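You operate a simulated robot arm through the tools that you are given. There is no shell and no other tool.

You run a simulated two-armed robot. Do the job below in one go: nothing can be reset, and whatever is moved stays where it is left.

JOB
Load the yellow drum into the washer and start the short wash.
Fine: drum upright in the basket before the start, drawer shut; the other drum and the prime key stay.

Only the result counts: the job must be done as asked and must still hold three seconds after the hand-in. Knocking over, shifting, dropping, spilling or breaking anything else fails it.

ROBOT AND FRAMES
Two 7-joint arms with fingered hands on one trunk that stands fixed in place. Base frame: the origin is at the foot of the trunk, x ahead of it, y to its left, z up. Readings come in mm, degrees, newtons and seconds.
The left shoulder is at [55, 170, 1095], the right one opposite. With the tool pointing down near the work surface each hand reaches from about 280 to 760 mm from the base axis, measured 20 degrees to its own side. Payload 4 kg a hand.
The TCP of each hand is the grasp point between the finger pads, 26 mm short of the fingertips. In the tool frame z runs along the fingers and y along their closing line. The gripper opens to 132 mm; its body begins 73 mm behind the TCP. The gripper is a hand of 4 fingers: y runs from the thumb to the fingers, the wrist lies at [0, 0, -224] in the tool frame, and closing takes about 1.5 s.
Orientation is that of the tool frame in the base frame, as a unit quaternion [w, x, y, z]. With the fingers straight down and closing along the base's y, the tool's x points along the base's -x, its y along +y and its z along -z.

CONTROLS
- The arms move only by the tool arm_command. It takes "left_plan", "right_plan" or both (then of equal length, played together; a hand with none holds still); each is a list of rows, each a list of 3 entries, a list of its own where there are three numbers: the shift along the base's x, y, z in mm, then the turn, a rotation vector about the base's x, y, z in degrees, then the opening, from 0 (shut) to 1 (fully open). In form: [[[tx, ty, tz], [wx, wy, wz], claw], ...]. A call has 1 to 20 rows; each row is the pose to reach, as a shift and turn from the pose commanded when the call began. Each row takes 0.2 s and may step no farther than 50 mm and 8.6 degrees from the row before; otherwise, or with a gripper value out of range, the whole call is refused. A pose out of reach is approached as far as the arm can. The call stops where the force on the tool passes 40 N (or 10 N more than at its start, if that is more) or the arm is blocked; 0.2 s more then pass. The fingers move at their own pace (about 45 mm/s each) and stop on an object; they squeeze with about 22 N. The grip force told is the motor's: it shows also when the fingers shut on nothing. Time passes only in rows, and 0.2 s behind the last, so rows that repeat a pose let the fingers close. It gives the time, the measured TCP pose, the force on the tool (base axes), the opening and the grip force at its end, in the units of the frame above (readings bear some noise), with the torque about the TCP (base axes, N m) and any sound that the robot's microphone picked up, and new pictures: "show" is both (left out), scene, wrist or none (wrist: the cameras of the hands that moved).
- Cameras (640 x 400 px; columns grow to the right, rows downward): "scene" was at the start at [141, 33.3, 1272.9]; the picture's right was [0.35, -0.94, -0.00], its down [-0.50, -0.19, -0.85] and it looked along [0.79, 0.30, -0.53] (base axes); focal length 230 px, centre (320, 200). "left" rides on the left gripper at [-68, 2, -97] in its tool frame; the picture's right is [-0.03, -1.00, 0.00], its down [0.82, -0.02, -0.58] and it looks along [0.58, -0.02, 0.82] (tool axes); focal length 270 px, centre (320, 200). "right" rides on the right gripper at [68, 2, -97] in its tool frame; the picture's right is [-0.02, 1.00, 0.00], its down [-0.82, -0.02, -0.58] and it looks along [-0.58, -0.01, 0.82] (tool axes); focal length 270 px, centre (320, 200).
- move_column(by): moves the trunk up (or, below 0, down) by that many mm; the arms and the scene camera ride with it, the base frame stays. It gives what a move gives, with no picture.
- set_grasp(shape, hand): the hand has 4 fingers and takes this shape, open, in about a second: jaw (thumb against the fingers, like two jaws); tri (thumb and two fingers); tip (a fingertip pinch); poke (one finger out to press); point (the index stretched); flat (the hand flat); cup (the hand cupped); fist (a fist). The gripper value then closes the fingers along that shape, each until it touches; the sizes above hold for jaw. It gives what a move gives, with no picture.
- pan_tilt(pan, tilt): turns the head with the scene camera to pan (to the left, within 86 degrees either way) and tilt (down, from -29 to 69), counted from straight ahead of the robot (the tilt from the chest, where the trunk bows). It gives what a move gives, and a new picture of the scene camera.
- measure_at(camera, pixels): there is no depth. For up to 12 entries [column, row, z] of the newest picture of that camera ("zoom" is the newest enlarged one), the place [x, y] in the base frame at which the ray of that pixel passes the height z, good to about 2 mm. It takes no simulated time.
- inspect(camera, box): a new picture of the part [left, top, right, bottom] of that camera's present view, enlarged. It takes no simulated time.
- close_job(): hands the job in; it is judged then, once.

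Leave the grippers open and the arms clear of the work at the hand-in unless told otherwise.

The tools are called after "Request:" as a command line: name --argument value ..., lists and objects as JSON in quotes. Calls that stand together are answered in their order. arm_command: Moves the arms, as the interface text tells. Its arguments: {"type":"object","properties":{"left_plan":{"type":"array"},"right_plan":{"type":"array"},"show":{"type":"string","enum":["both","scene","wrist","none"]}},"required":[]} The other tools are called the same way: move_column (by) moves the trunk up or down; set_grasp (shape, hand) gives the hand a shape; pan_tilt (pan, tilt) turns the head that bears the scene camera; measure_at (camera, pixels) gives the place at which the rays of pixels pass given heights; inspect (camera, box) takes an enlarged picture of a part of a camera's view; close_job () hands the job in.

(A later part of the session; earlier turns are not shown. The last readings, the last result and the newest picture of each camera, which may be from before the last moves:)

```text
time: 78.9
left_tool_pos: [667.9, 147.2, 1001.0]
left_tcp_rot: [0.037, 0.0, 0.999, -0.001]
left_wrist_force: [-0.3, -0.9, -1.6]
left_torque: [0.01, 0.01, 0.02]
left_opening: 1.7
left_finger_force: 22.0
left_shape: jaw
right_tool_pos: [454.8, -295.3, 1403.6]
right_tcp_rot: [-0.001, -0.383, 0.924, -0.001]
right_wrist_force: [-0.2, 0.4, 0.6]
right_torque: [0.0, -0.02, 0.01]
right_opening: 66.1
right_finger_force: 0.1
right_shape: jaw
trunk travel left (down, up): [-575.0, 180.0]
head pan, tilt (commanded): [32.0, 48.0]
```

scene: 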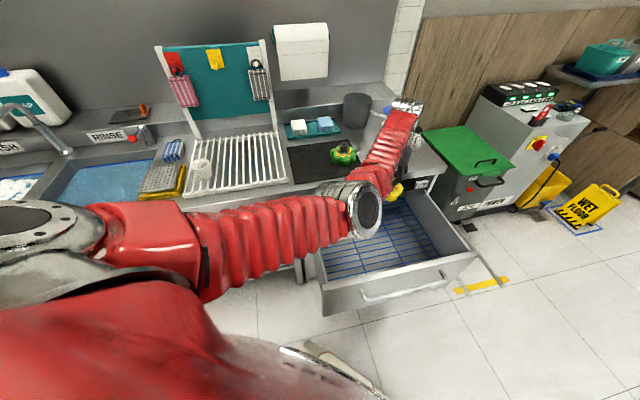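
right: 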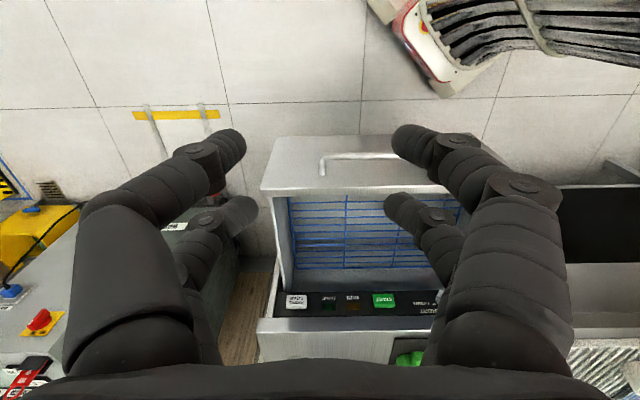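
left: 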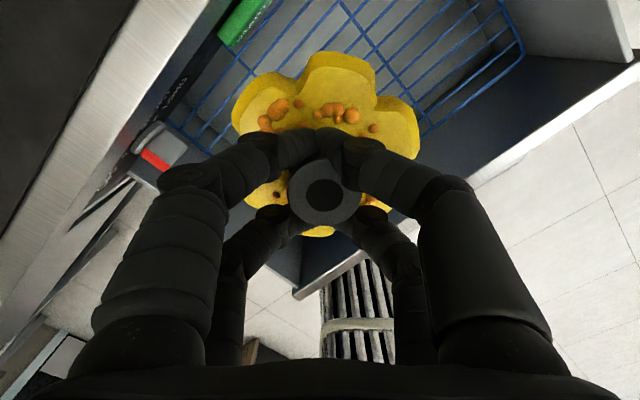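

Tracking well, tool nearly vertical. Continue to (600,115,860) with the tool fully vertical, over the basket.

Request:
arm_command --left_plan '[[[-12, -5, -18], [0, 1, 0], 0], [[-24, -11, -36], [0, 2, 0], 0], [[-36, -16, -56], [0, 3, 0], 0], [[-48, -22, -78], [0, 4, 0], 0], [[-56, -26, -100], [0, 4.2, 0], 0], [[-62, -29, -120], [0, 4.2, 0], 0], [[-68, -32, -138], [0, 4.2, 0], 0], [[-68, -32, -138], [0, 4.2, 0], 0]]' --show "both"

```text
time: 80.9
left_tool_pos: [616.8, 148.2, 876.1]
left_tcp_rot: [0.012, -0.018, 1.0, 0.011]
left_wrist_force: [0.5, -0.1, -1.9]
left_torque: [0.0, 0.0, 0.04]
left_opening: 1.3
left_finger_force: 22.3
left_shape: jaw
right_tool_pos: [454.4, -294.6, 1403.9]
right_tcp_rot: [-0.001, -0.384, 0.923, -0.001]
right_wrist_force: [-0.3, 0.9, -0.4]
right_torque: [-0.02, -0.02, 0.01]
right_opening: 66.3
right_finger_force: 0.0
right_shape: jaw
trunk travel left (down, up): [-575.0, 180.0]
head pan, tilt (commanded): [32.0, 48.0]
stopped in row 8 (left hand): the arm was blocked; the commanded pose is now the measured one
```

scene: 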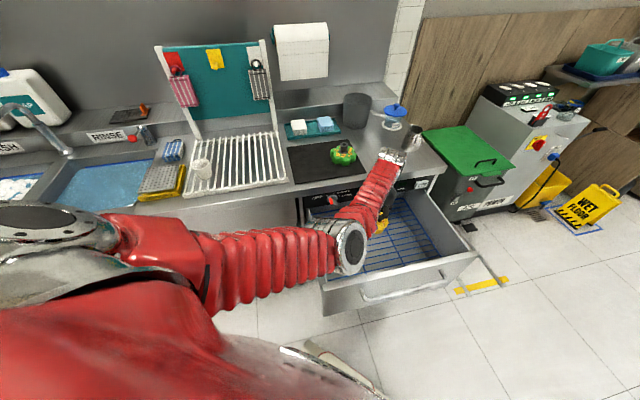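
left: 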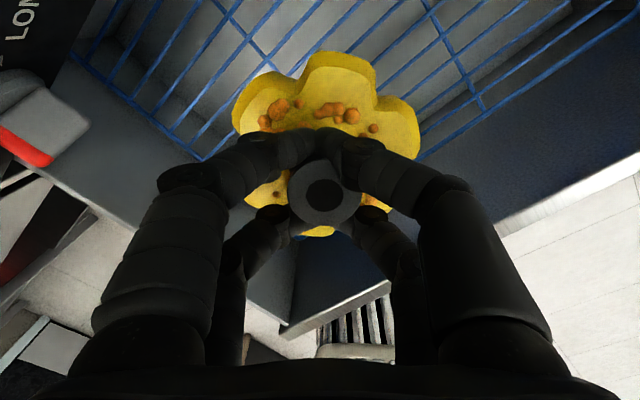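

The hand is at (617,148,876), tool vertical within 2°, drum about 68 mm below over the middle of the basket, well clear of lip and panel. I'll now descend with the trunk: 100 mm first.

Request:
move_column --by -100

Request:
inspect --camera "left" --box '[0, 0, 640, 400]'

Request:
inspect --camera "scene" --box '[240, 80, 560, 280]'

```text
time: 82.3
left_tool_pos: [618.4, 151.9, 777.3]
left_tcp_rot: [0.014, -0.019, 1.0, 0.013]
left_wrist_force: [0.3, -0.3, -1.2]
left_torque: [0.0, -0.07, -0.01]
left_opening: 1.7
left_finger_force: 22.1
left_shape: jaw
right_tool_pos: [453.7, -294.3, 1304.0]
right_tcp_rot: [0.001, -0.383, 0.924, 0.001]
right_wrist_force: [-0.2, 0.3, 0.0]
right_torque: [-0.01, -0.01, 0.0]
right_opening: 66.3
right_finger_force: 0.0
right_shape: jaw
trunk travel left (down, up): [-475.0, 280.0]
head pan, tilt (commanded): [32.0, 48.0]
```

```text
1.00 times, centred on (320, 200) of left (not enlarged: the box is as wide or as high as the picture)
```

zoom: 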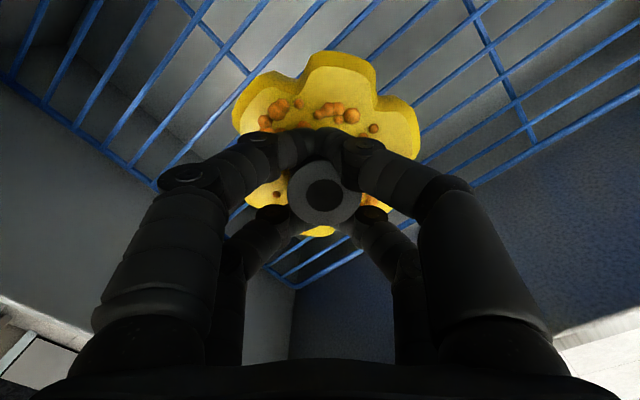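

```text
2.00 times, centred on (400, 180) of scene
```

zoom: 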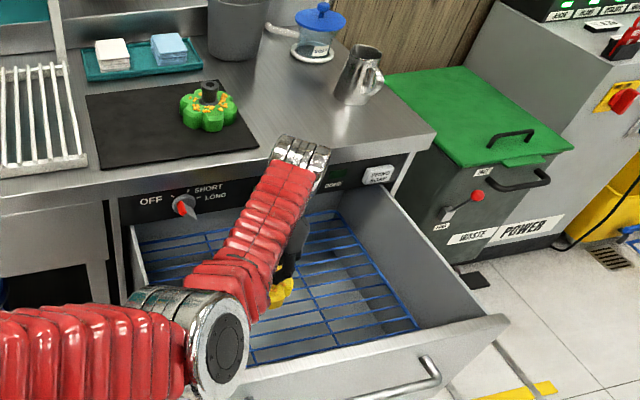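

The drum is inside the drawer outline, over the basket wires; no contact. Another 60 mm down.

Request:
move_column --by -60

Request:
inspect --camera "left" --box '[0, 0, 640, 400]'

Request:
inspect --camera "scene" --box '[240, 80, 560, 280]'

```text
time: 83.3
left_tool_pos: [617.0, 161.9, 715.9]
left_tcp_rot: [0.014, -0.023, 0.999, 0.019]
left_wrist_force: [-0.3, 0.0, -1.5]
left_torque: [0.01, -0.02, -0.03]
left_opening: 1.9
left_finger_force: 22.0
left_shape: jaw
right_tool_pos: [453.8, -293.8, 1243.7]
right_tcp_rot: [0.001, -0.383, 0.924, 0.0]
right_wrist_force: [-0.6, 0.7, 0.5]
right_torque: [0.05, -0.03, 0.01]
right_opening: 66.4
right_finger_force: 0.2
right_shape: jaw
trunk travel left (down, up): [-415.0, 340.0]
head pan, tilt (commanded): [32.0, 48.0]
```

```text
1.00 times, centred on (320, 200) of left (not enlarged: the box is as wide or as high as the picture)
```

zoom: 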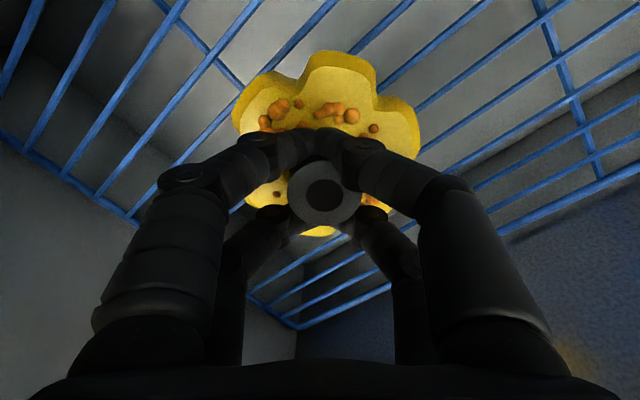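

```text
2.00 times, centred on (400, 180) of scene
```

zoom: 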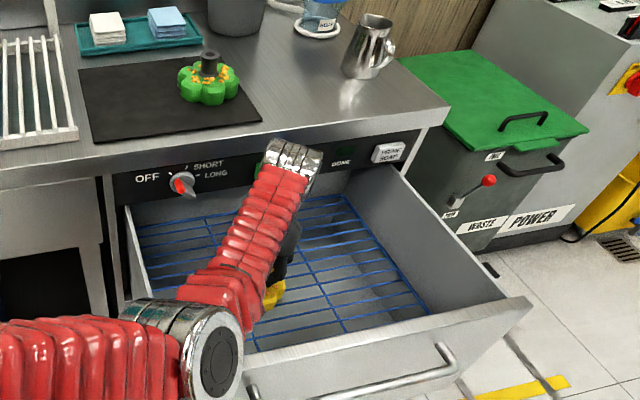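

Still free. Lowering 25 mm more, then small steps watching the wrist force for touchdown.

Request:
move_column --by -25

Request:
move_column --by -6

```text
time: 84.0
left_tool_pos: [618.0, 169.5, 690.2]
left_tcp_rot: [0.015, -0.026, 0.999, 0.024]
left_wrist_force: [3.4, -5.5, 22.6]
left_torque: [-0.08, 0.0, -0.02]
left_opening: 2.3
left_finger_force: 21.7
left_shape: jaw
right_tool_pos: [452.9, -294.9, 1221.1]
right_tcp_rot: [0.001, -0.383, 0.924, 0.001]
right_wrist_force: [-0.1, 0.4, 0.0]
right_torque: [0.0, 0.01, 0.01]
right_opening: 66.2
right_finger_force: 0.0
right_shape: jaw
trunk travel left (down, up): [-390.0, 365.0]
head pan, tilt (commanded): [32.0, 48.0]
```

```text
time: 84.4
left_tool_pos: [620.0, 175.4, 690.1]
left_tcp_rot: [0.019, -0.029, 0.999, 0.028]
left_wrist_force: [-0.4, 1.5, 14.2]
left_torque: [-0.04, 0.17, 0.07]
left_opening: 2.7
left_finger_force: 22.8
left_shape: jaw
right_tool_pos: [453.9, -293.7, 1215.9]
right_tcp_rot: [-0.002, -0.384, 0.923, 0.0]
right_wrist_force: [0.7, 0.3, -0.4]
right_torque: [-0.07, 0.02, 0.0]
right_opening: 66.3
right_finger_force: 0.0
right_shape: jaw
trunk travel left (down, up): [-387.0, 368.0]
head pan, tilt (commanded): [32.0, 48.0]
stopped: the force on the tool passed its limit at 44 N (the readings are from after the stop); the commanded pose is now the measured one
```

The drum has touched down on the basket (14–22 N upward at z≈690). I'll relieve the pressure by raising 3 mm and look at the drum.

Request:
move_column --by 3

Request:
inspect --camera "left" --box '[160, 20, 480, 260]'

Request:
inspect --camera "scene" --box '[300, 100, 460, 200]'

```text
time: 84.9
left_tool_pos: [618.5, 178.6, 690.6]
left_tcp_rot: [0.014, -0.029, 0.999, 0.03]
left_wrist_force: [0.2, -4.1, 11.6]
left_torque: [-0.11, 0.06, 0.0]
left_opening: 3.0
left_finger_force: 22.2
left_shape: jaw
right_tool_pos: [452.7, -295.8, 1220.1]
right_tcp_rot: [0.001, -0.383, 0.924, 0.0]
right_wrist_force: [0.0, 0.1, 0.0]
right_torque: [-0.01, 0.01, -0.02]
right_opening: 66.3
right_finger_force: 0.1
right_shape: jaw
trunk travel left (down, up): [-390.0, 365.0]
head pan, tilt (commanded): [32.0, 48.0]
```

```text
1.67 times, centred on (320, 140) of left
```

zoom: 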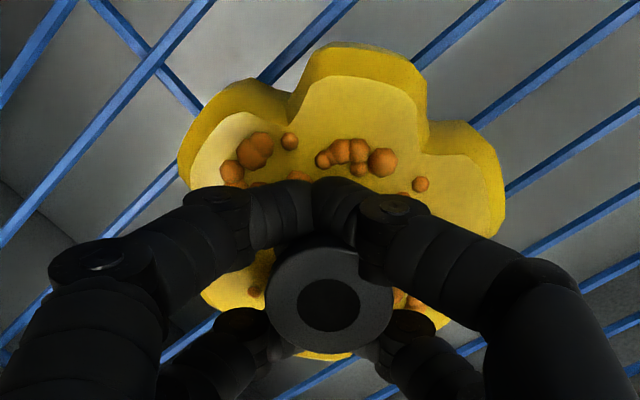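

```text
4.00 times, centred on (380, 150) of scene
```

zoom: 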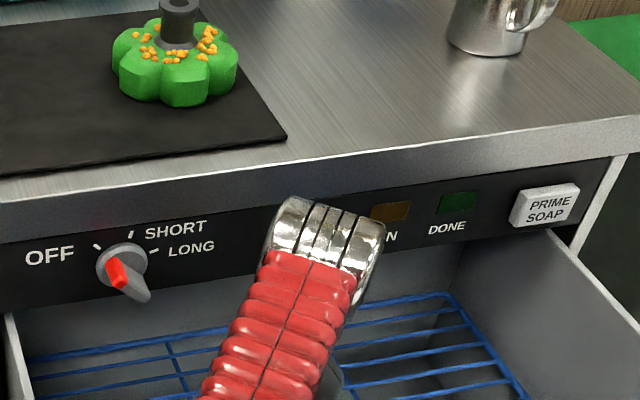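

The drum rests on several wires, nearly upright. Now I open the fingers.

Request:
arm_command --left_plan '[[[0, 0, 0], [0, 0, 0], 0.1], [[0, 0, 0], [0, 0, 0], 0.2], [[0, 0, 0], [0, 0, 0], 0.35], [[0, 0, 0], [0, 0, 0], 0.5], [[0, 0, 0], [0, 0, 0], 0.6], [[0, 0, 0], [0, 0, 0], 0.6]]' --show "wrist"

```text
time: 86.3
left_tool_pos: [621.0, 178.6, 691.0]
left_tcp_rot: [0.016, -0.029, 0.999, 0.028]
left_wrist_force: [-0.1, 1.4, 6.3]
left_torque: [-0.19, 0.13, -0.01]
left_opening: 76.4
left_finger_force: 0.1
left_shape: jaw
right_tool_pos: [453.4, -293.4, 1222.0]
right_tcp_rot: [0.0, -0.383, 0.924, 0.001]
right_wrist_force: [0.6, 0.7, 0.3]
right_torque: [0.02, -0.02, 0.0]
right_opening: 66.3
right_finger_force: 0.0
right_shape: jaw
trunk travel left (down, up): [-390.0, 365.0]
head pan, tilt (commanded): [32.0, 48.0]
```

left: 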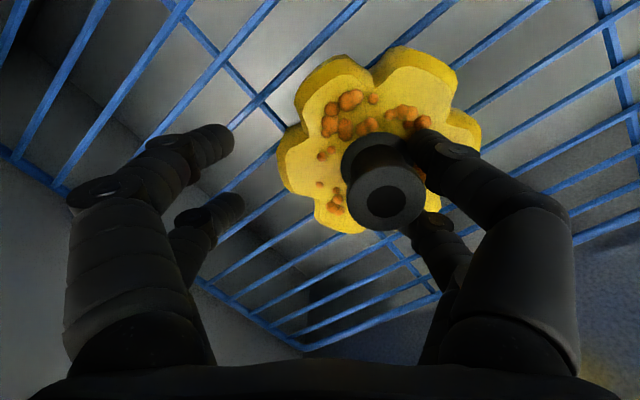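

On release the drum settled toward the thumb side and the fingertips still touch its lobes (6 N). I'll raise 6 mm with the trunk and look.

Request:
move_column --by 6

Request:
inspect --camera "left" --box '[200, 20, 520, 260]'

```text
time: 86.8
left_tool_pos: [619.5, 177.2, 695.0]
left_tcp_rot: [0.014, -0.029, 0.999, 0.029]
left_wrist_force: [-0.2, 0.4, 1.0]
left_torque: [0.04, -0.02, -0.04]
left_opening: 78.4
left_finger_force: 0.1
left_shape: jaw
right_tool_pos: [455.5, -294.7, 1225.9]
right_tcp_rot: [-0.001, -0.383, 0.924, 0.0]
right_wrist_force: [0.3, -0.6, -1.3]
right_torque: [0.03, 0.02, 0.0]
right_opening: 66.3
right_finger_force: 0.0
right_shape: jaw
trunk travel left (down, up): [-396.0, 359.0]
head pan, tilt (commanded): [32.0, 48.0]
```

```text
1.67 times, centred on (360, 140) of left
```

zoom: 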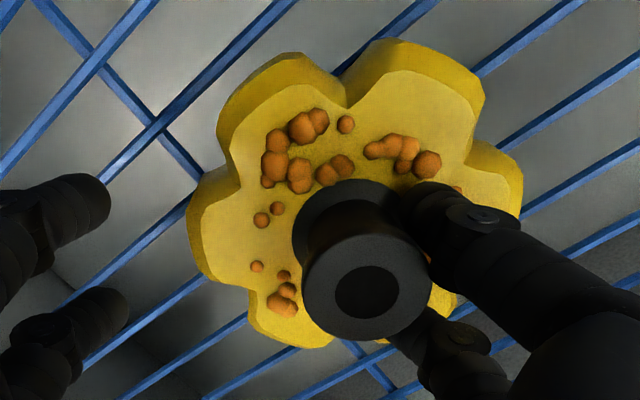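

The drum stands upright on the wires (stem projects as a vertical should). The thumb-side fingers are right next to the stem, so I open the hand wider before lifting.

Request:
arm_command --left_plan '[[[0, 0, 0], [0, 0, 0], 0.75], [[0, 0, 0], [0, 0, 0], 0.9], [[0, 0, 0], [0, 0, 0], 1], [[0, 0, 0], [0, 0, 0], 1], [[0, 0, 0], [0, 0, 0], 1]]' --show "wrist"

```text
time: 88.0
left_tool_pos: [619.4, 178.9, 696.8]
left_tcp_rot: [0.015, -0.029, 0.999, 0.028]
left_wrist_force: [-0.4, 0.3, 0.3]
left_torque: [0.0, 0.02, 0.01]
left_opening: 132.2
left_finger_force: 0.0
left_shape: jaw
right_tool_pos: [454.4, -294.3, 1225.6]
right_tcp_rot: [-0.001, -0.383, 0.924, 0.0]
right_wrist_force: [-0.1, 0.7, -0.3]
right_torque: [-0.02, 0.0, -0.01]
right_opening: 66.3
right_finger_force: 0.0
right_shape: jaw
trunk travel left (down, up): [-396.0, 359.0]
head pan, tilt (commanded): [32.0, 48.0]
```

left: 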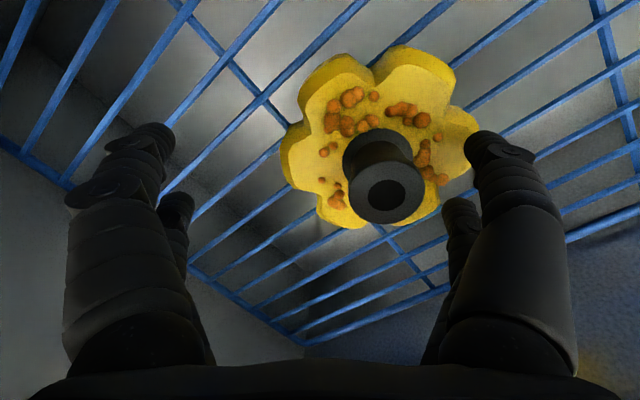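

The fingers are clear all round. Raising by the trunk, 40 mm first and then 150 mm.

Request:
move_column --by 40

Request:
move_column --by 150

Request:
inspect --camera "left" --box '[0, 0, 640, 400]'

Request:
inspect --camera "scene" --box '[240, 130, 500, 292]'

```text
time: 88.9
left_tool_pos: [620.7, 171.5, 736.2]
left_tcp_rot: [0.015, -0.027, 0.999, 0.025]
left_wrist_force: [-0.3, -0.5, 0.6]
left_torque: [0.01, 0.0, -0.02]
left_opening: 131.7
left_finger_force: 0.0
left_shape: jaw
right_tool_pos: [455.1, -295.3, 1266.0]
right_tcp_rot: [-0.001, -0.383, 0.924, -0.001]
right_wrist_force: [0.2, -0.4, -0.9]
right_torque: [-0.01, 0.02, 0.0]
right_opening: 66.4
right_finger_force: 0.1
right_shape: jaw
trunk travel left (down, up): [-436.0, 319.0]
head pan, tilt (commanded): [32.0, 48.0]
```

```text
time: 90.6
left_tool_pos: [619.4, 171.3, 886.1]
left_tcp_rot: [0.014, -0.026, 0.999, 0.023]
left_wrist_force: [-0.3, 0.5, -0.6]
left_torque: [-0.01, -0.03, 0.03]
left_opening: 131.9
left_finger_force: 0.1
left_shape: jaw
right_tool_pos: [454.5, -295.5, 1415.4]
right_tcp_rot: [-0.001, -0.384, 0.923, 0.0]
right_wrist_force: [0.3, 0.2, 0.7]
right_torque: [0.02, -0.01, -0.01]
right_opening: 66.2
right_finger_force: 0.1
right_shape: jaw
trunk travel left (down, up): [-586.0, 169.0]
head pan, tilt (commanded): [32.0, 48.0]
```

```text
1.00 times, centred on (320, 200) of left (not enlarged: the box is as wide or as high as the picture)
```

zoom: 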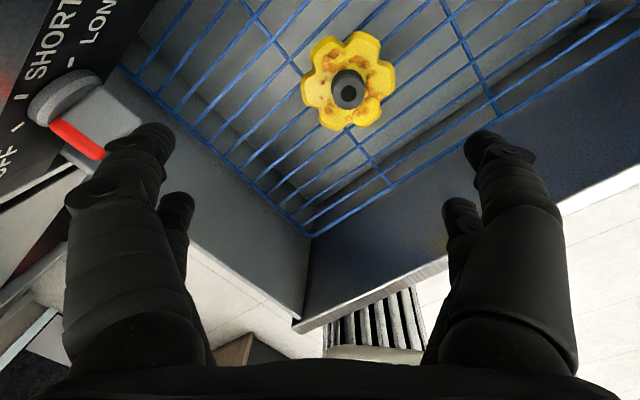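

```text
2.46 times, centred on (370, 211) of scene
```

zoom: 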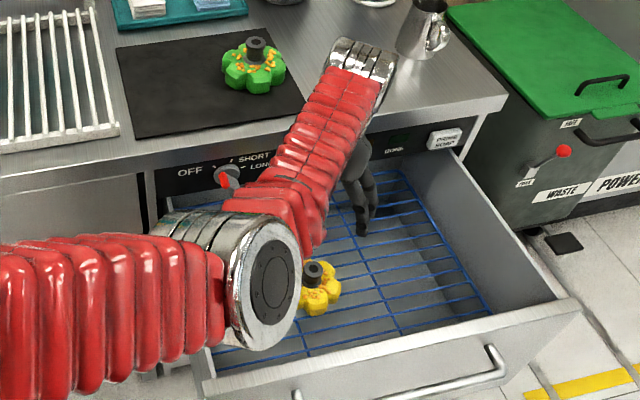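

The yellow drum stands upright in the basket. Now I withdraw the left arm: up and outward first, then left and back to a parking place, tilting the tool forward so the wrist stays within limits.

Request:
arm_command --left_plan '[[[8, -3, 20], [0, -2, 0], 1], [[18, -8, 45], [0, -4, 0], 1], [[30, -14, 75], [0, -6, 0], 1], [[42, -18, 105], [0, -9, 0], 1], [[55, -10, 135], [0, -12, 0], 1], [[65, 10, 160], [0, -16, 0], 1], [[70, 40, 180], [0, -20, 0], 1], [[70, 75, 195], [0, -24, 0], 0.8], [[65, 115, 210], [0, -28, 0], 0.6], [[55, 155, 225], [0, -32, 0], 0.6], [[40, 195, 240], [0, -36, 0], 0.6], [[20, 230, 255], [0, -40, 0], 0.6], [[-5, 262, 270], [0, -45, 0], 0.6], [[-35, 290, 285], [0, -50, 0], 0.6]]' --show "both"

```text
time: 93.6
left_tool_pos: [585.0, 461.2, 1174.1]
left_tcp_rot: [0.436, -0.034, 0.899, 0.011]
left_wrist_force: [-0.6, 0.2, 0.4]
left_torque: [-0.01, -0.02, 0.01]
left_opening: 79.6
left_finger_force: 0.0
left_shape: jaw
right_tool_pos: [452.8, -293.5, 1416.8]
right_tcp_rot: [0.0, -0.384, 0.923, 0.0]
right_wrist_force: [0.3, -0.2, 0.1]
right_torque: [-0.04, -0.02, 0.0]
right_opening: 66.4
right_finger_force: 0.0
right_shape: jaw
trunk travel left (down, up): [-586.0, 169.0]
head pan, tilt (commanded): [32.0, 48.0]
```

scene: 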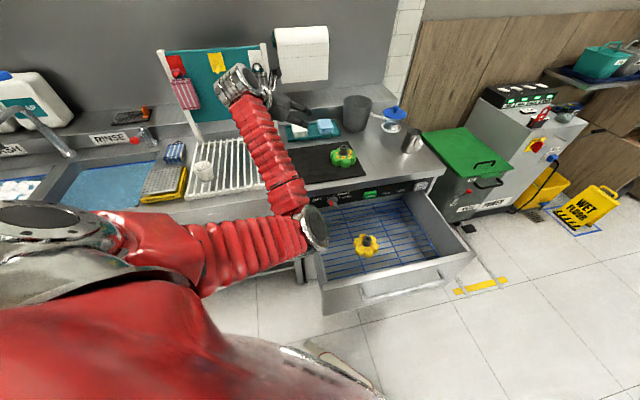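
left: 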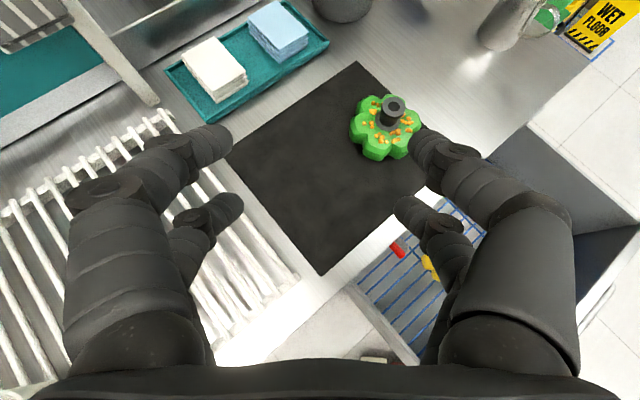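

The left hand is parked at (585,461,1174), but its elbow hangs forward at about pixel (312,237). Before lowering the trunk I check where that elbow is.

Request:
measure_at --camera "scene" --pixels '[[312, 235, 1000], [312, 235, 1050], [312, 235, 1100], [312, 235, 1150], [312, 235, 1200]]'

```text
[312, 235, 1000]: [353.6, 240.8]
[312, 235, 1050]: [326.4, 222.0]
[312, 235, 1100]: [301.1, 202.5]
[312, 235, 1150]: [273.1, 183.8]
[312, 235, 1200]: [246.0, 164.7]
```

The elbow sits at (301,203,1100) – it could hit the drawer front if the trunk drops. I'll turn the left hand to point to my right again (which swings the elbow up and out to the left) and park it higher at about (480,430,1330).

Request:
arm_command --left_plan '[[[-5, 0, 14], [-5.03, 0.37, -6.11], 0.6], [[-12, 0, 28], [-10.05, 0.75, -12.22], 0.6], [[-20, 0, 42], [-15.08, 1.12, -18.33], 0.6], [[-30, 0, 56], [-20.11, 1.49, -24.44], 0.6], [[-40, 0, 70], [-25.14, 1.86, -30.55], 0.6], [[-50, -5, 85], [-30.16, 2.24, -36.65], 0.6], [[-60, -10, 100], [-35.19, 2.61, -42.76], 0.6], [[-72, -15, 115], [-40.22, 2.98, -48.87], 0.6], [[-84, -20, 130], [-45.25, 3.35, -54.98], 0.6], [[-95, -26, 145], [-50.27, 3.73, -61.09], 0.6], [[-105, -31, 156], [-55.3, 4.1, -67.2], 0.6]]' --show "scene"

```text
time: 96.0
left_tool_pos: [479.3, 431.2, 1327.8]
left_tcp_rot: [0.279, 0.263, 0.688, -0.616]
left_wrist_force: [-0.6, 0.6, 0.8]
left_torque: [0.01, 0.01, -0.01]
left_opening: 79.5
left_finger_force: 0.1
left_shape: jaw
right_tool_pos: [453.7, -294.9, 1415.1]
right_tcp_rot: [-0.001, -0.384, 0.924, -0.001]
right_wrist_force: [-0.7, -0.5, 0.0]
right_torque: [-0.01, -0.01, 0.0]
right_opening: 66.3
right_finger_force: 0.0
right_shape: jaw
trunk travel left (down, up): [-586.0, 169.0]
head pan, tilt (commanded): [32.0, 48.0]
```

scene: 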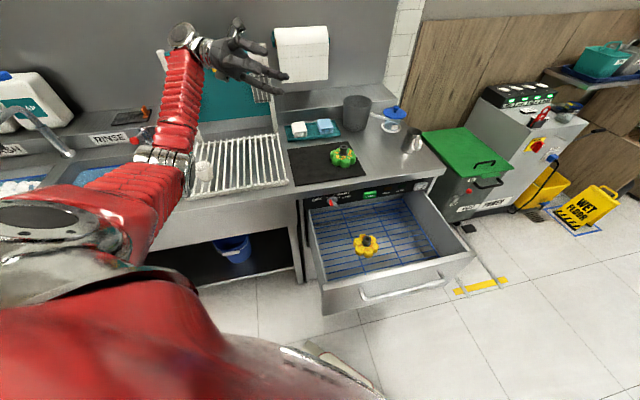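

The elbow is now well out to the left. I'll pull the left hand back a bit more and then lower the trunk by 250 mm for the right arm's work on the front.

Request:
arm_command --left_plan '[[[-15, -15, 10], [0, 0, 0], 0.6], [[-30, -30, 20], [0, 0, 0], 0.6], [[-45, -45, 30], [0, 0, 0], 0.6]]' --show "none"

Request:
move_column --by -125

Request:
move_column --by -125

Request:
pan_tilt --pan 34 --tilt 44

```text
time: 96.8
left_tool_pos: [433.0, 383.3, 1357.6]
left_tcp_rot: [0.279, 0.263, 0.688, -0.617]
left_wrist_force: [0.5, 0.8, 0.5]
left_torque: [0.02, -0.03, 0.05]
left_opening: 79.3
left_finger_force: 0.0
left_shape: jaw
right_tool_pos: [454.1, -294.3, 1415.7]
right_tcp_rot: [0.0, -0.383, 0.924, 0.0]
right_wrist_force: [-0.1, 0.0, 0.0]
right_torque: [-0.02, 0.0, 0.0]
right_opening: 66.0
right_finger_force: 0.0
right_shape: jaw
trunk travel left (down, up): [-586.0, 169.0]
head pan, tilt (commanded): [32.0, 48.0]
```

```text
time: 98.4
left_tool_pos: [434.2, 384.5, 1232.7]
left_tcp_rot: [0.279, 0.263, 0.688, -0.616]
left_wrist_force: [0.2, 0.9, -0.1]
left_torque: [-0.01, -0.01, -0.02]
left_opening: 79.8
left_finger_force: 0.0
left_shape: jaw
right_tool_pos: [453.5, -293.9, 1291.1]
right_tcp_rot: [0.0, -0.383, 0.924, -0.001]
right_wrist_force: [-1.0, -0.4, -0.1]
right_torque: [-0.02, -0.01, -0.02]
right_opening: 66.2
right_finger_force: 0.1
right_shape: jaw
trunk travel left (down, up): [-461.0, 294.0]
head pan, tilt (commanded): [32.0, 48.0]
```

```text
time: 99.9
left_tool_pos: [433.8, 384.3, 1108.8]
left_tcp_rot: [0.278, 0.264, 0.688, -0.616]
left_wrist_force: [0.2, 0.8, -0.4]
left_torque: [0.04, -0.02, 0.02]
left_opening: 79.5
left_finger_force: 0.1
left_shape: jaw
right_tool_pos: [453.7, -294.7, 1166.7]
right_tcp_rot: [0.0, -0.383, 0.924, 0.0]
right_wrist_force: [-0.8, 0.4, -1.1]
right_torque: [0.01, 0.0, 0.01]
right_opening: 66.2
right_finger_force: 0.0
right_shape: jaw
trunk travel left (down, up): [-336.0, 419.0]
head pan, tilt (commanded): [32.0, 48.0]
```

```text
time: 100.5
left_tool_pos: [434.8, 383.2, 1107.3]
left_tcp_rot: [0.279, 0.263, 0.689, -0.615]
left_wrist_force: [0.4, -0.6, 0.7]
left_torque: [-0.02, -0.01, 0.02]
left_opening: 79.8
left_finger_force: 0.0
left_shape: jaw
right_tool_pos: [454.8, -294.0, 1164.6]
right_tcp_rot: [-0.001, -0.384, 0.923, -0.001]
right_wrist_force: [0.3, 0.8, 0.3]
right_torque: [0.0, 0.0, -0.04]
right_opening: 66.0
right_finger_force: 0.1
right_shape: jaw
trunk travel left (down, up): [-336.0, 419.0]
head pan, tilt (commanded): [34.0, 44.0]
```

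scene: 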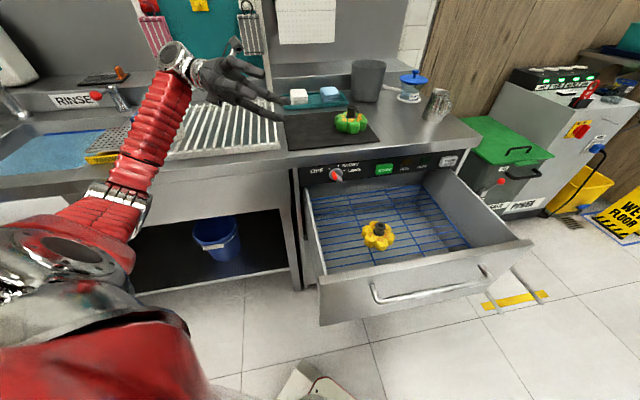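

Trunk lowered; all is in view. Let me enlarge the drum in the basket and the knob.

Request:
inspect --camera "scene" --box '[290, 140, 530, 290]'

Request:
inspect --camera "scene" --box '[300, 150, 396, 210]'

```text
2.67 times, centred on (410, 215) of scene
```

zoom: 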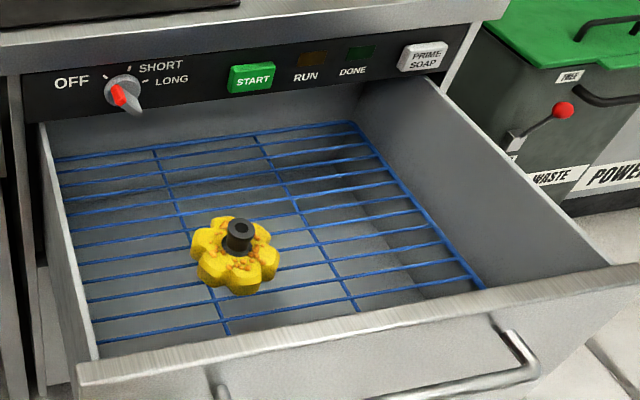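

```text
6.67 times, centred on (348, 180) of scene
```

zoom: 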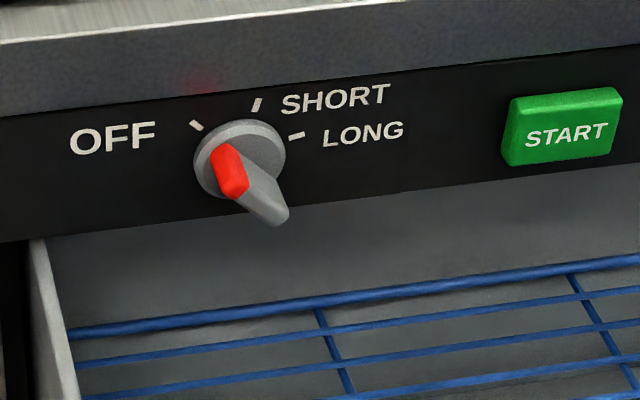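

The drum is upright in the basket. Now to shut the drawer with the right hand: I'll close its fingers and bring it, pointing into the front and 25° downward, to about (513,-110,765), just in front of the drawer face above the bar.

Request:
arm_command --right_plan '[[[5, 17, -36], [4.18, -4.18, 0], 0.3], [[10, 34, -72], [8.36, -8.36, 0], 0.1], [[16, 50, -109], [12.53, -12.53, 0], 0], [[21, 67, -145], [16.71, -16.71, 0], 0], [[26, 84, -182], [20.89, -20.89, 0], 0], [[32, 100, -218], [25.07, -25.07, 0], 0], [[37, 117, -255], [29.25, -29.25, 0], 0], [[42, 134, -291], [33.42, -33.42, 0], 0], [[48, 150, -328], [37.6, -37.6, 0], 0], [[53, 167, -364], [41.78, -41.78, 0], 0], [[58, 184, -400], [45.96, -45.96, 0], 0], [[58, 184, -400], [45.96, -45.96, 0], 0]]' --show "both"

```text
time: 103.2
left_tool_pos: [433.0, 383.9, 1108.3]
left_tcp_rot: [0.278, 0.263, 0.688, -0.616]
left_wrist_force: [0.4, -0.9, -0.9]
left_torque: [0.0, -0.01, -0.01]
left_opening: 79.3
left_finger_force: 0.1
left_shape: jaw
right_tool_pos: [510.8, -109.3, 766.2]
right_tcp_rot: [0.497, -0.323, 0.779, 0.205]
right_wrist_force: [0.6, -0.1, -0.1]
right_torque: [-0.01, 0.0, -0.02]
right_opening: 0.0
right_finger_force: 22.4
right_shape: jaw
trunk travel left (down, up): [-336.0, 419.0]
head pan, tilt (commanded): [34.0, 44.0]
```

scene: 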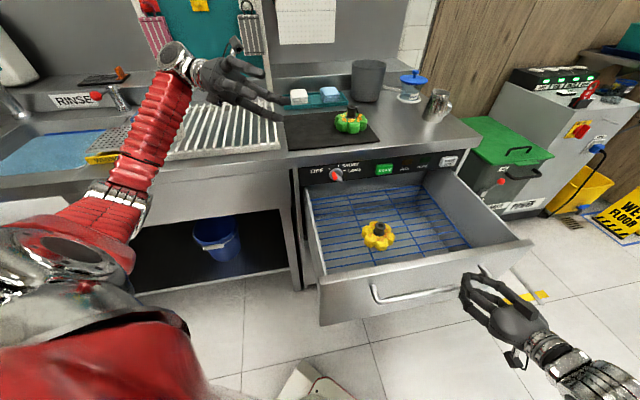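
right: 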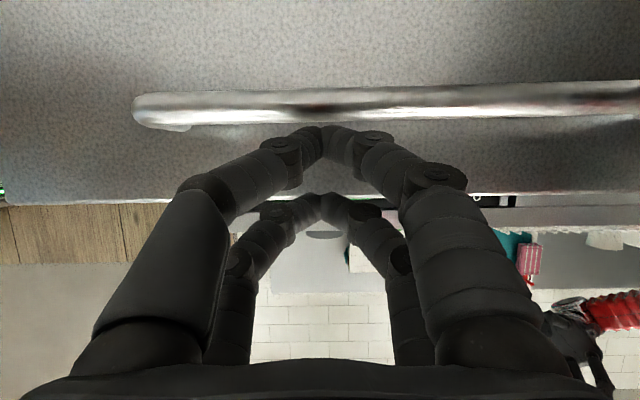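

The closed jaw is rather tall for the gap between bar and lip. I'll switch the right hand to "poke" (one finger out) and look at where that finger is.

Request:
set_grasp --shape "poke" --hand "right"

Request:
inspect --camera "right" --box '[0, 0, 640, 400]'

Request:
inspect --camera "scene" --box '[400, 220, 640, 370]'

```text
time: 104.0
left_tool_pos: [432.4, 384.5, 1107.1]
left_tcp_rot: [0.278, 0.263, 0.689, -0.616]
left_wrist_force: [0.1, 0.9, -0.3]
left_torque: [0.0, 0.0, 0.03]
left_opening: 79.8
left_finger_force: 0.0
left_shape: jaw
right_tool_pos: [510.5, -108.8, 765.0]
right_tcp_rot: [0.495, -0.324, 0.779, 0.206]
right_wrist_force: [0.4, 0.3, -0.4]
right_torque: [-0.03, -0.03, -0.01]
right_opening: 0.0
right_finger_force: 0.0
right_shape: poke
trunk travel left (down, up): [-336.0, 419.0]
head pan, tilt (commanded): [34.0, 44.0]
```

```text
1.00 times, centred on (320, 200) of right (not enlarged: the box is as wide or as high as the picture)
```

zoom: 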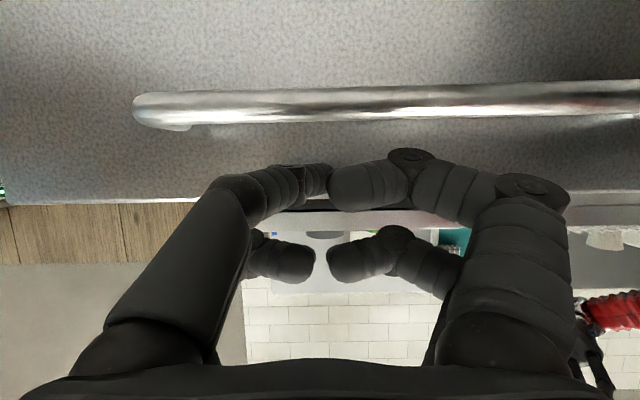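

```text
2.67 times, centred on (520, 295) of scene
```

zoom: 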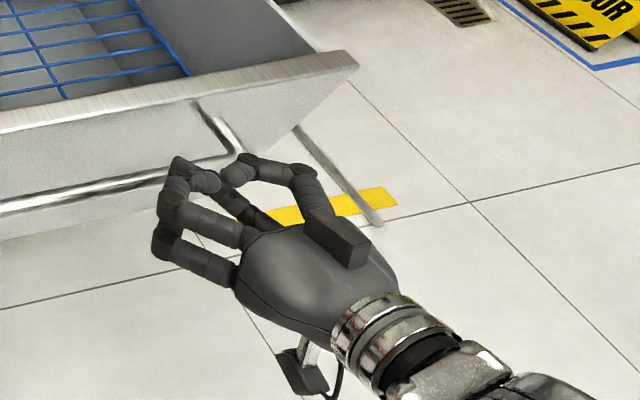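

"Poke" leaves the fingers curled. I'll try "point" (index stretched) and look.

Request:
set_grasp --shape "point" --hand "right"

Request:
inspect --camera "right" --box '[0, 0, 640, 400]'

Request:
inspect --camera "scene" --box '[400, 220, 640, 370]'

```text
time: 105.0
left_tool_pos: [434.5, 385.1, 1108.0]
left_tcp_rot: [0.278, 0.263, 0.688, -0.616]
left_wrist_force: [0.2, 0.2, 0.7]
left_torque: [0.01, -0.01, 0.01]
left_opening: 79.5
left_finger_force: 0.1
left_shape: jaw
right_tool_pos: [510.2, -109.6, 766.4]
right_tcp_rot: [0.495, -0.323, 0.78, 0.206]
right_wrist_force: [-0.2, 0.0, -0.9]
right_torque: [-0.02, -0.01, 0.05]
right_opening: 0.0
right_finger_force: 0.1
right_shape: point
trunk travel left (down, up): [-336.0, 419.0]
head pan, tilt (commanded): [34.0, 44.0]
```

```text
1.00 times, centred on (320, 200) of right (not enlarged: the box is as wide or as high as the picture)
```

zoom: 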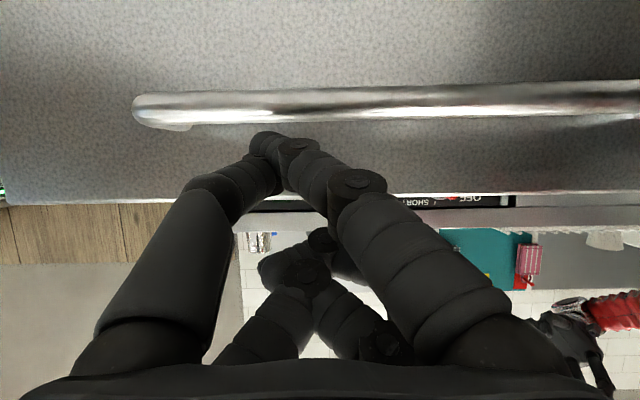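

```text
2.67 times, centred on (520, 295) of scene
```

zoom: 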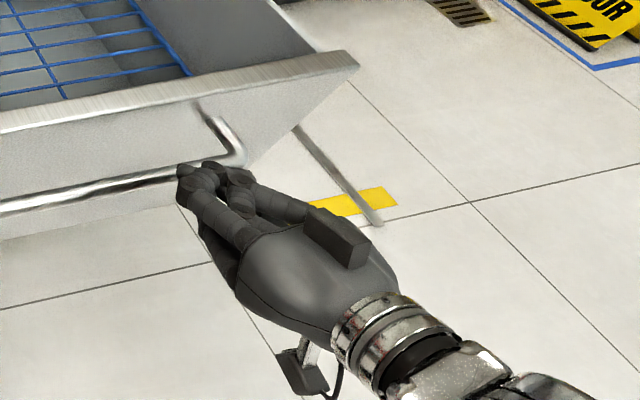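

I'll see whether opening the value in this shape changes the finger posture (hand held still).

Request:
arm_command --right_plan '[[[0, 0, 0], [0, 0, 0], 1], [[0, 0, 0], [0, 0, 0], 1], [[0, 0, 0], [0, 0, 0], 1], [[0, 0, 0], [0, 0, 0], 1], [[0, 0, 0], [0, 0, 0], 1]]' --show "wrist"

Request:
set_grasp --shape "poke" --hand "right"

Request:
inspect --camera "right" --box '[0, 0, 640, 400]'

Request:
inspect --camera "scene" --box '[400, 220, 640, 370]'

```text
time: 106.2
left_tool_pos: [435.2, 385.2, 1107.6]
left_tcp_rot: [0.278, 0.263, 0.689, -0.616]
left_wrist_force: [-0.1, 0.0, -0.9]
left_torque: [-0.02, 0.01, 0.0]
left_opening: 79.5
left_finger_force: 0.0
left_shape: jaw
right_tool_pos: [512.0, -109.3, 765.5]
right_tcp_rot: [0.495, -0.324, 0.779, 0.206]
right_wrist_force: [0.0, 0.2, 0.7]
right_torque: [0.01, 0.02, 0.0]
right_opening: 0.0
right_finger_force: 0.1
right_shape: point
trunk travel left (down, up): [-336.0, 419.0]
head pan, tilt (commanded): [34.0, 44.0]
```

right: 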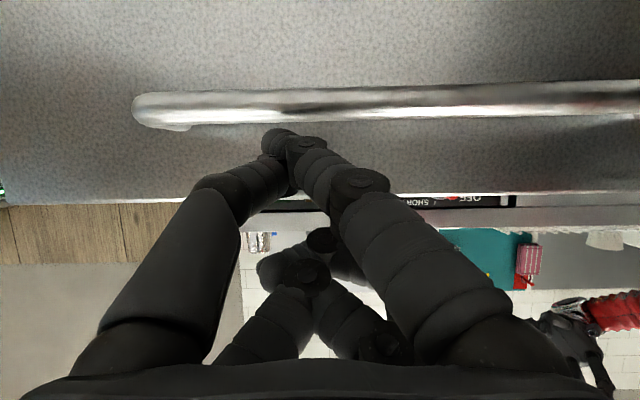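

```text
time: 107.0
left_tool_pos: [435.4, 384.4, 1108.0]
left_tcp_rot: [0.277, 0.263, 0.689, -0.616]
left_wrist_force: [-0.8, 0.1, 0.4]
left_torque: [0.0, -0.01, 0.0]
left_opening: 79.7
left_finger_force: 0.2
left_shape: jaw
right_tool_pos: [510.9, -109.5, 765.5]
right_tcp_rot: [0.495, -0.324, 0.779, 0.206]
right_wrist_force: [0.3, -0.5, 0.4]
right_torque: [0.0, 0.0, -0.02]
right_opening: 0.0
right_finger_force: 0.1
right_shape: poke
trunk travel left (down, up): [-336.0, 419.0]
head pan, tilt (commanded): [34.0, 44.0]
```

```text
1.00 times, centred on (320, 200) of right (not enlarged: the box is as wide or as high as the picture)
```

zoom: 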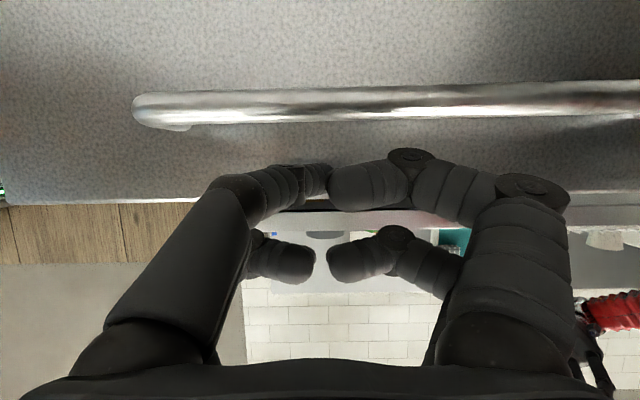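

```text
2.67 times, centred on (520, 295) of scene
```

zoom: 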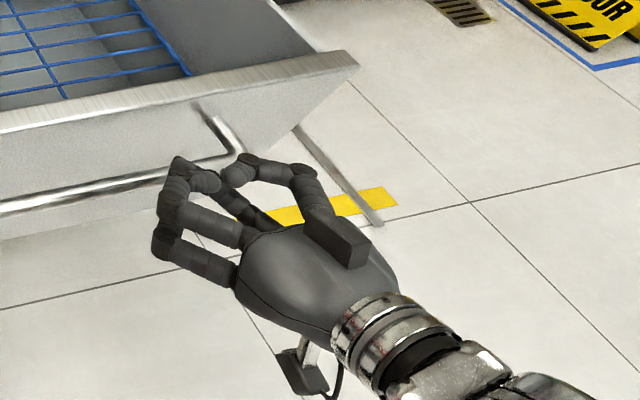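

Neither shape helps here, so back to "jaw", closed. I'll raise the hand 9 mm so the lower fingertips pass above the bar and meet the drawer face.

Request:
set_grasp --shape "jaw" --hand "right"

Request:
arm_command --right_plan '[[[0, 0, 5], [0, 0, 0], 0.6], [[0, 0, 9], [0, 0, 0], 0.3], [[0, 0, 9], [0, 0, 0], 0], [[0, 0, 9], [0, 0, 0], 0], [[0, 0, 9], [0, 0, 0], 0], [[0, 0, 9], [0, 0, 0], 0], [[0, 0, 9], [0, 0, 0], 0], [[0, 0, 9], [0, 0, 0], 0]]' --show "both"

```text
time: 108.0
left_tool_pos: [434.2, 384.1, 1107.5]
left_tcp_rot: [0.278, 0.263, 0.688, -0.616]
left_wrist_force: [-0.2, 0.4, 0.0]
left_torque: [0.01, -0.01, -0.02]
left_opening: 79.6
left_finger_force: 0.1
left_shape: jaw
right_tool_pos: [511.8, -109.9, 765.7]
right_tcp_rot: [0.495, -0.324, 0.779, 0.206]
right_wrist_force: [0.0, 1.1, -0.5]
right_torque: [-0.03, -0.03, 0.01]
right_opening: 132.0
right_finger_force: 0.0
right_shape: jaw
trunk travel left (down, up): [-336.0, 419.0]
head pan, tilt (commanded): [34.0, 44.0]
```

```text
time: 109.8
left_tool_pos: [434.4, 384.3, 1108.3]
left_tcp_rot: [0.278, 0.264, 0.688, -0.616]
left_wrist_force: [0.2, -0.5, 0.5]
left_torque: [-0.01, -0.01, 0.0]
left_opening: 79.8
left_finger_force: 0.1
left_shape: jaw
right_tool_pos: [511.2, -110.1, 774.3]
right_tcp_rot: [0.496, -0.324, 0.779, 0.206]
right_wrist_force: [0.6, 0.2, -0.3]
right_torque: [0.02, 0.0, -0.01]
right_opening: 0.0
right_finger_force: 8.7
right_shape: jaw
trunk travel left (down, up): [-336.0, 419.0]
head pan, tilt (commanded): [34.0, 44.0]
```

scene: 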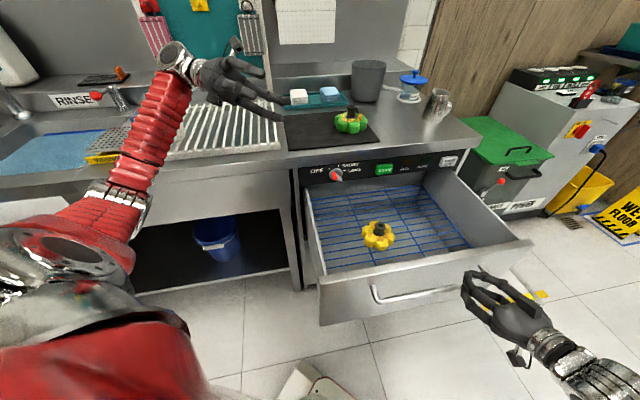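
right: 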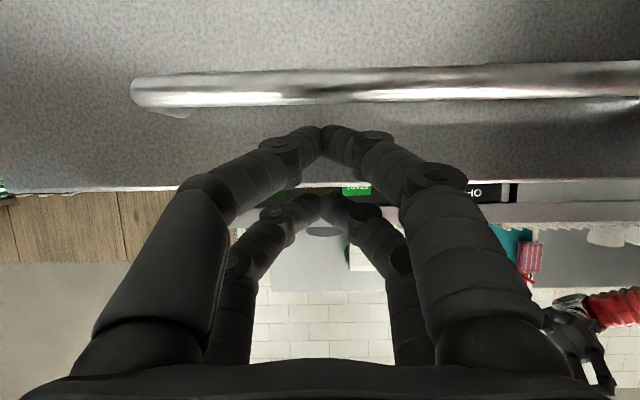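

Clear view over the bar. Moving forward 50 mm to near contact with the drawer face.

Request:
arm_command --right_plan '[[[10, 10, 0], [0, 0, 0], 0], [[20, 20, 0], [0, 0, 0], 0], [[28, 28, 0], [0, 0, 0], 0], [[34, 34, 0], [0, 0, 0], 0], [[39, 39, 0], [0, 0, 0], 0]]' --show "both"

```text
time: 111.0
left_tool_pos: [434.1, 384.0, 1107.2]
left_tcp_rot: [0.278, 0.263, 0.689, -0.616]
left_wrist_force: [0.0, 0.6, -0.8]
left_torque: [0.03, 0.04, 0.04]
left_opening: 79.7
left_finger_force: 0.0
left_shape: jaw
right_tool_pos: [549.8, -72.2, 774.5]
right_tcp_rot: [0.496, -0.323, 0.779, 0.206]
right_wrist_force: [-0.6, -0.5, 1.0]
right_torque: [0.03, 0.0, -0.03]
right_opening: 0.0
right_finger_force: 21.6
right_shape: jaw
trunk travel left (down, up): [-336.0, 419.0]
head pan, tilt (commanded): [34.0, 44.0]
```

scene: 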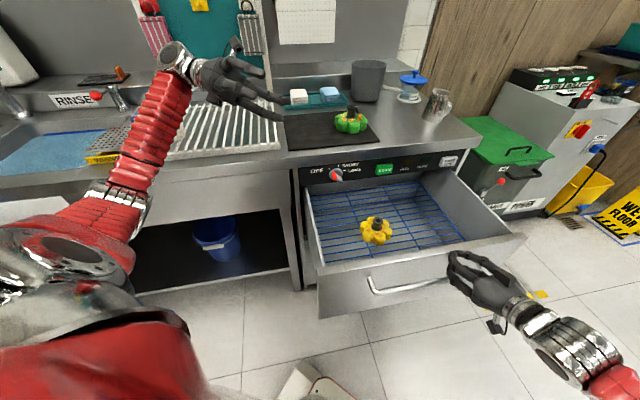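
right: 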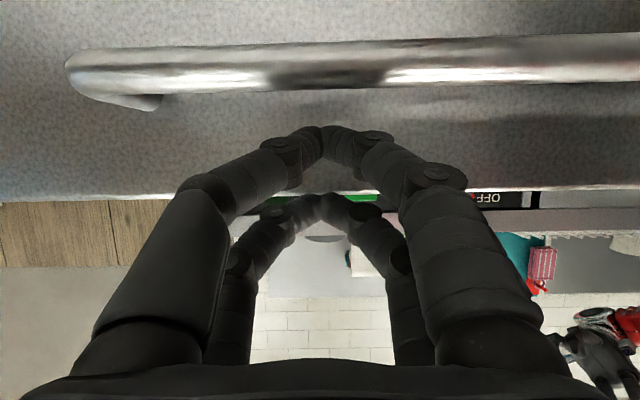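

The drawer is already moving with the fingertips, with almost no force. I push on gently: 20 rows of ~10 mm.

Request:
arm_command --right_plan '[[[4, 4, 0], [0, 0, 0], 0], [[10, 10, 0], [0, 0, 0], 0], [[17, 17, 0], [0, 0, 0], 0], [[24, 24, 0], [0, 0, 0], 0], [[31, 31, 0], [0, 0, 0], 0], [[38, 38, 0], [0, 0, 0], 0], [[45, 45, 0], [0, 0, 0], 0], [[52, 52, 0], [0, 0, 0], 0], [[59, 59, 0], [0, 0, 0], 0], [[66, 66, 0], [0, 0, 0], 0], [[73, 73, 0], [0, 0, 0], 0], [[80, 80, 0], [0, 0, 0], 0], [[87, 87, 0], [0, 0, 0], 0], [[94, 94, 0], [0, 0, 0], 0], [[101, 101, 0], [0, 0, 0], 0], [[108, 108, 0], [0, 0, 0], 0], [[115, 115, 0], [0, 0, 0], 0], [[122, 122, 0], [0, 0, 0], 0], [[128, 128, 0], [0, 0, 0], 0], [[132, 132, 0], [0, 0, 0], 0]]' --show "both"

```text
time: 115.2
left_tool_pos: [434.3, 382.5, 1107.7]
left_tcp_rot: [0.278, 0.263, 0.688, -0.616]
left_wrist_force: [1.1, 0.4, -0.1]
left_torque: [0.0, -0.02, 0.01]
left_opening: 79.4
left_finger_force: 0.0
left_shape: jaw
right_tool_pos: [682.3, 60.7, 775.5]
right_tcp_rot: [0.497, -0.323, 0.779, 0.206]
right_wrist_force: [-0.1, -0.1, 0.1]
right_torque: [0.03, -0.03, -0.02]
right_opening: 0.0
right_finger_force: 21.9
right_shape: jaw
trunk travel left (down, up): [-336.0, 419.0]
head pan, tilt (commanded): [34.0, 44.0]
```

scene: 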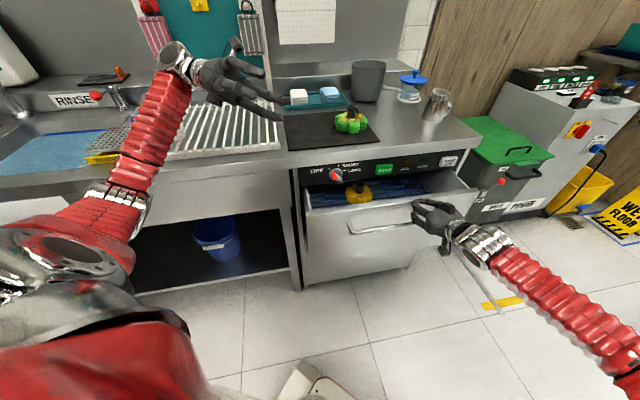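
right: 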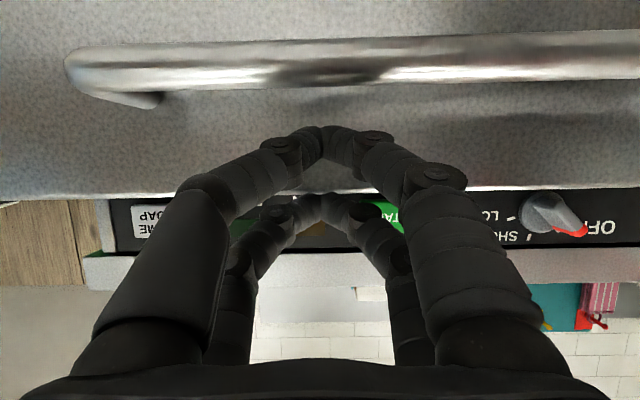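

The drawer is more than half shut. I suspect the upper fingertips ride over the lip, so I'll back off 25 mm, lower the hand 12 mm so they bear on the face below the lip, and continue.

Request:
arm_command --right_plan '[[[-9, -9, 0], [0, 0, 0], 0], [[-18, -18, 0], [0, 0, 0], 0], [[-18, -18, -6], [0, 0, 0], 0], [[-18, -18, -12], [0, 0, 0], 0], [[-10, -10, -12], [0, 0, 0], 0], [[-4, -4, -12], [0, 0, 0], 0]]' --show "both"

Request:
inspect --camera "scene" --box '[290, 140, 530, 290]'

```text
time: 116.5
left_tool_pos: [434.7, 385.7, 1107.7]
left_tcp_rot: [0.278, 0.263, 0.688, -0.616]
left_wrist_force: [-0.2, 1.1, 0.4]
left_torque: [0.01, -0.01, -0.02]
left_opening: 79.6
left_finger_force: 0.1
left_shape: jaw
right_tool_pos: [678.8, 57.2, 761.6]
right_tcp_rot: [0.496, -0.323, 0.779, 0.206]
right_wrist_force: [-0.8, -0.1, -1.1]
right_torque: [-0.01, -0.03, 0.0]
right_opening: 0.0
right_finger_force: 22.2
right_shape: jaw
trunk travel left (down, up): [-336.0, 419.0]
head pan, tilt (commanded): [34.0, 44.0]
```

scene: 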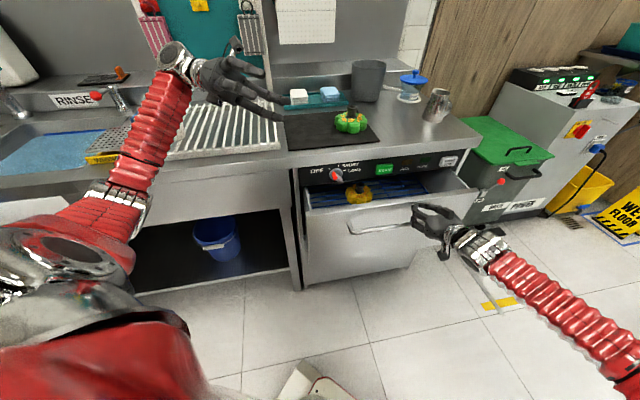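
right: 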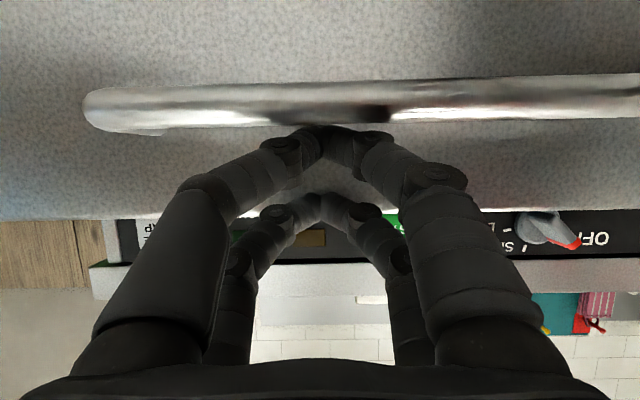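

```text
2.67 times, centred on (410, 215) of scene
```

zoom: 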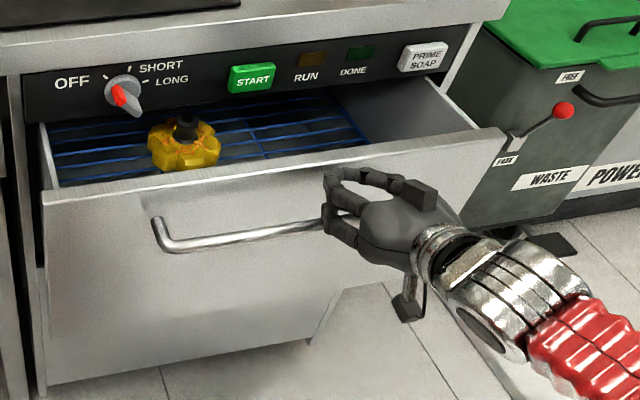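

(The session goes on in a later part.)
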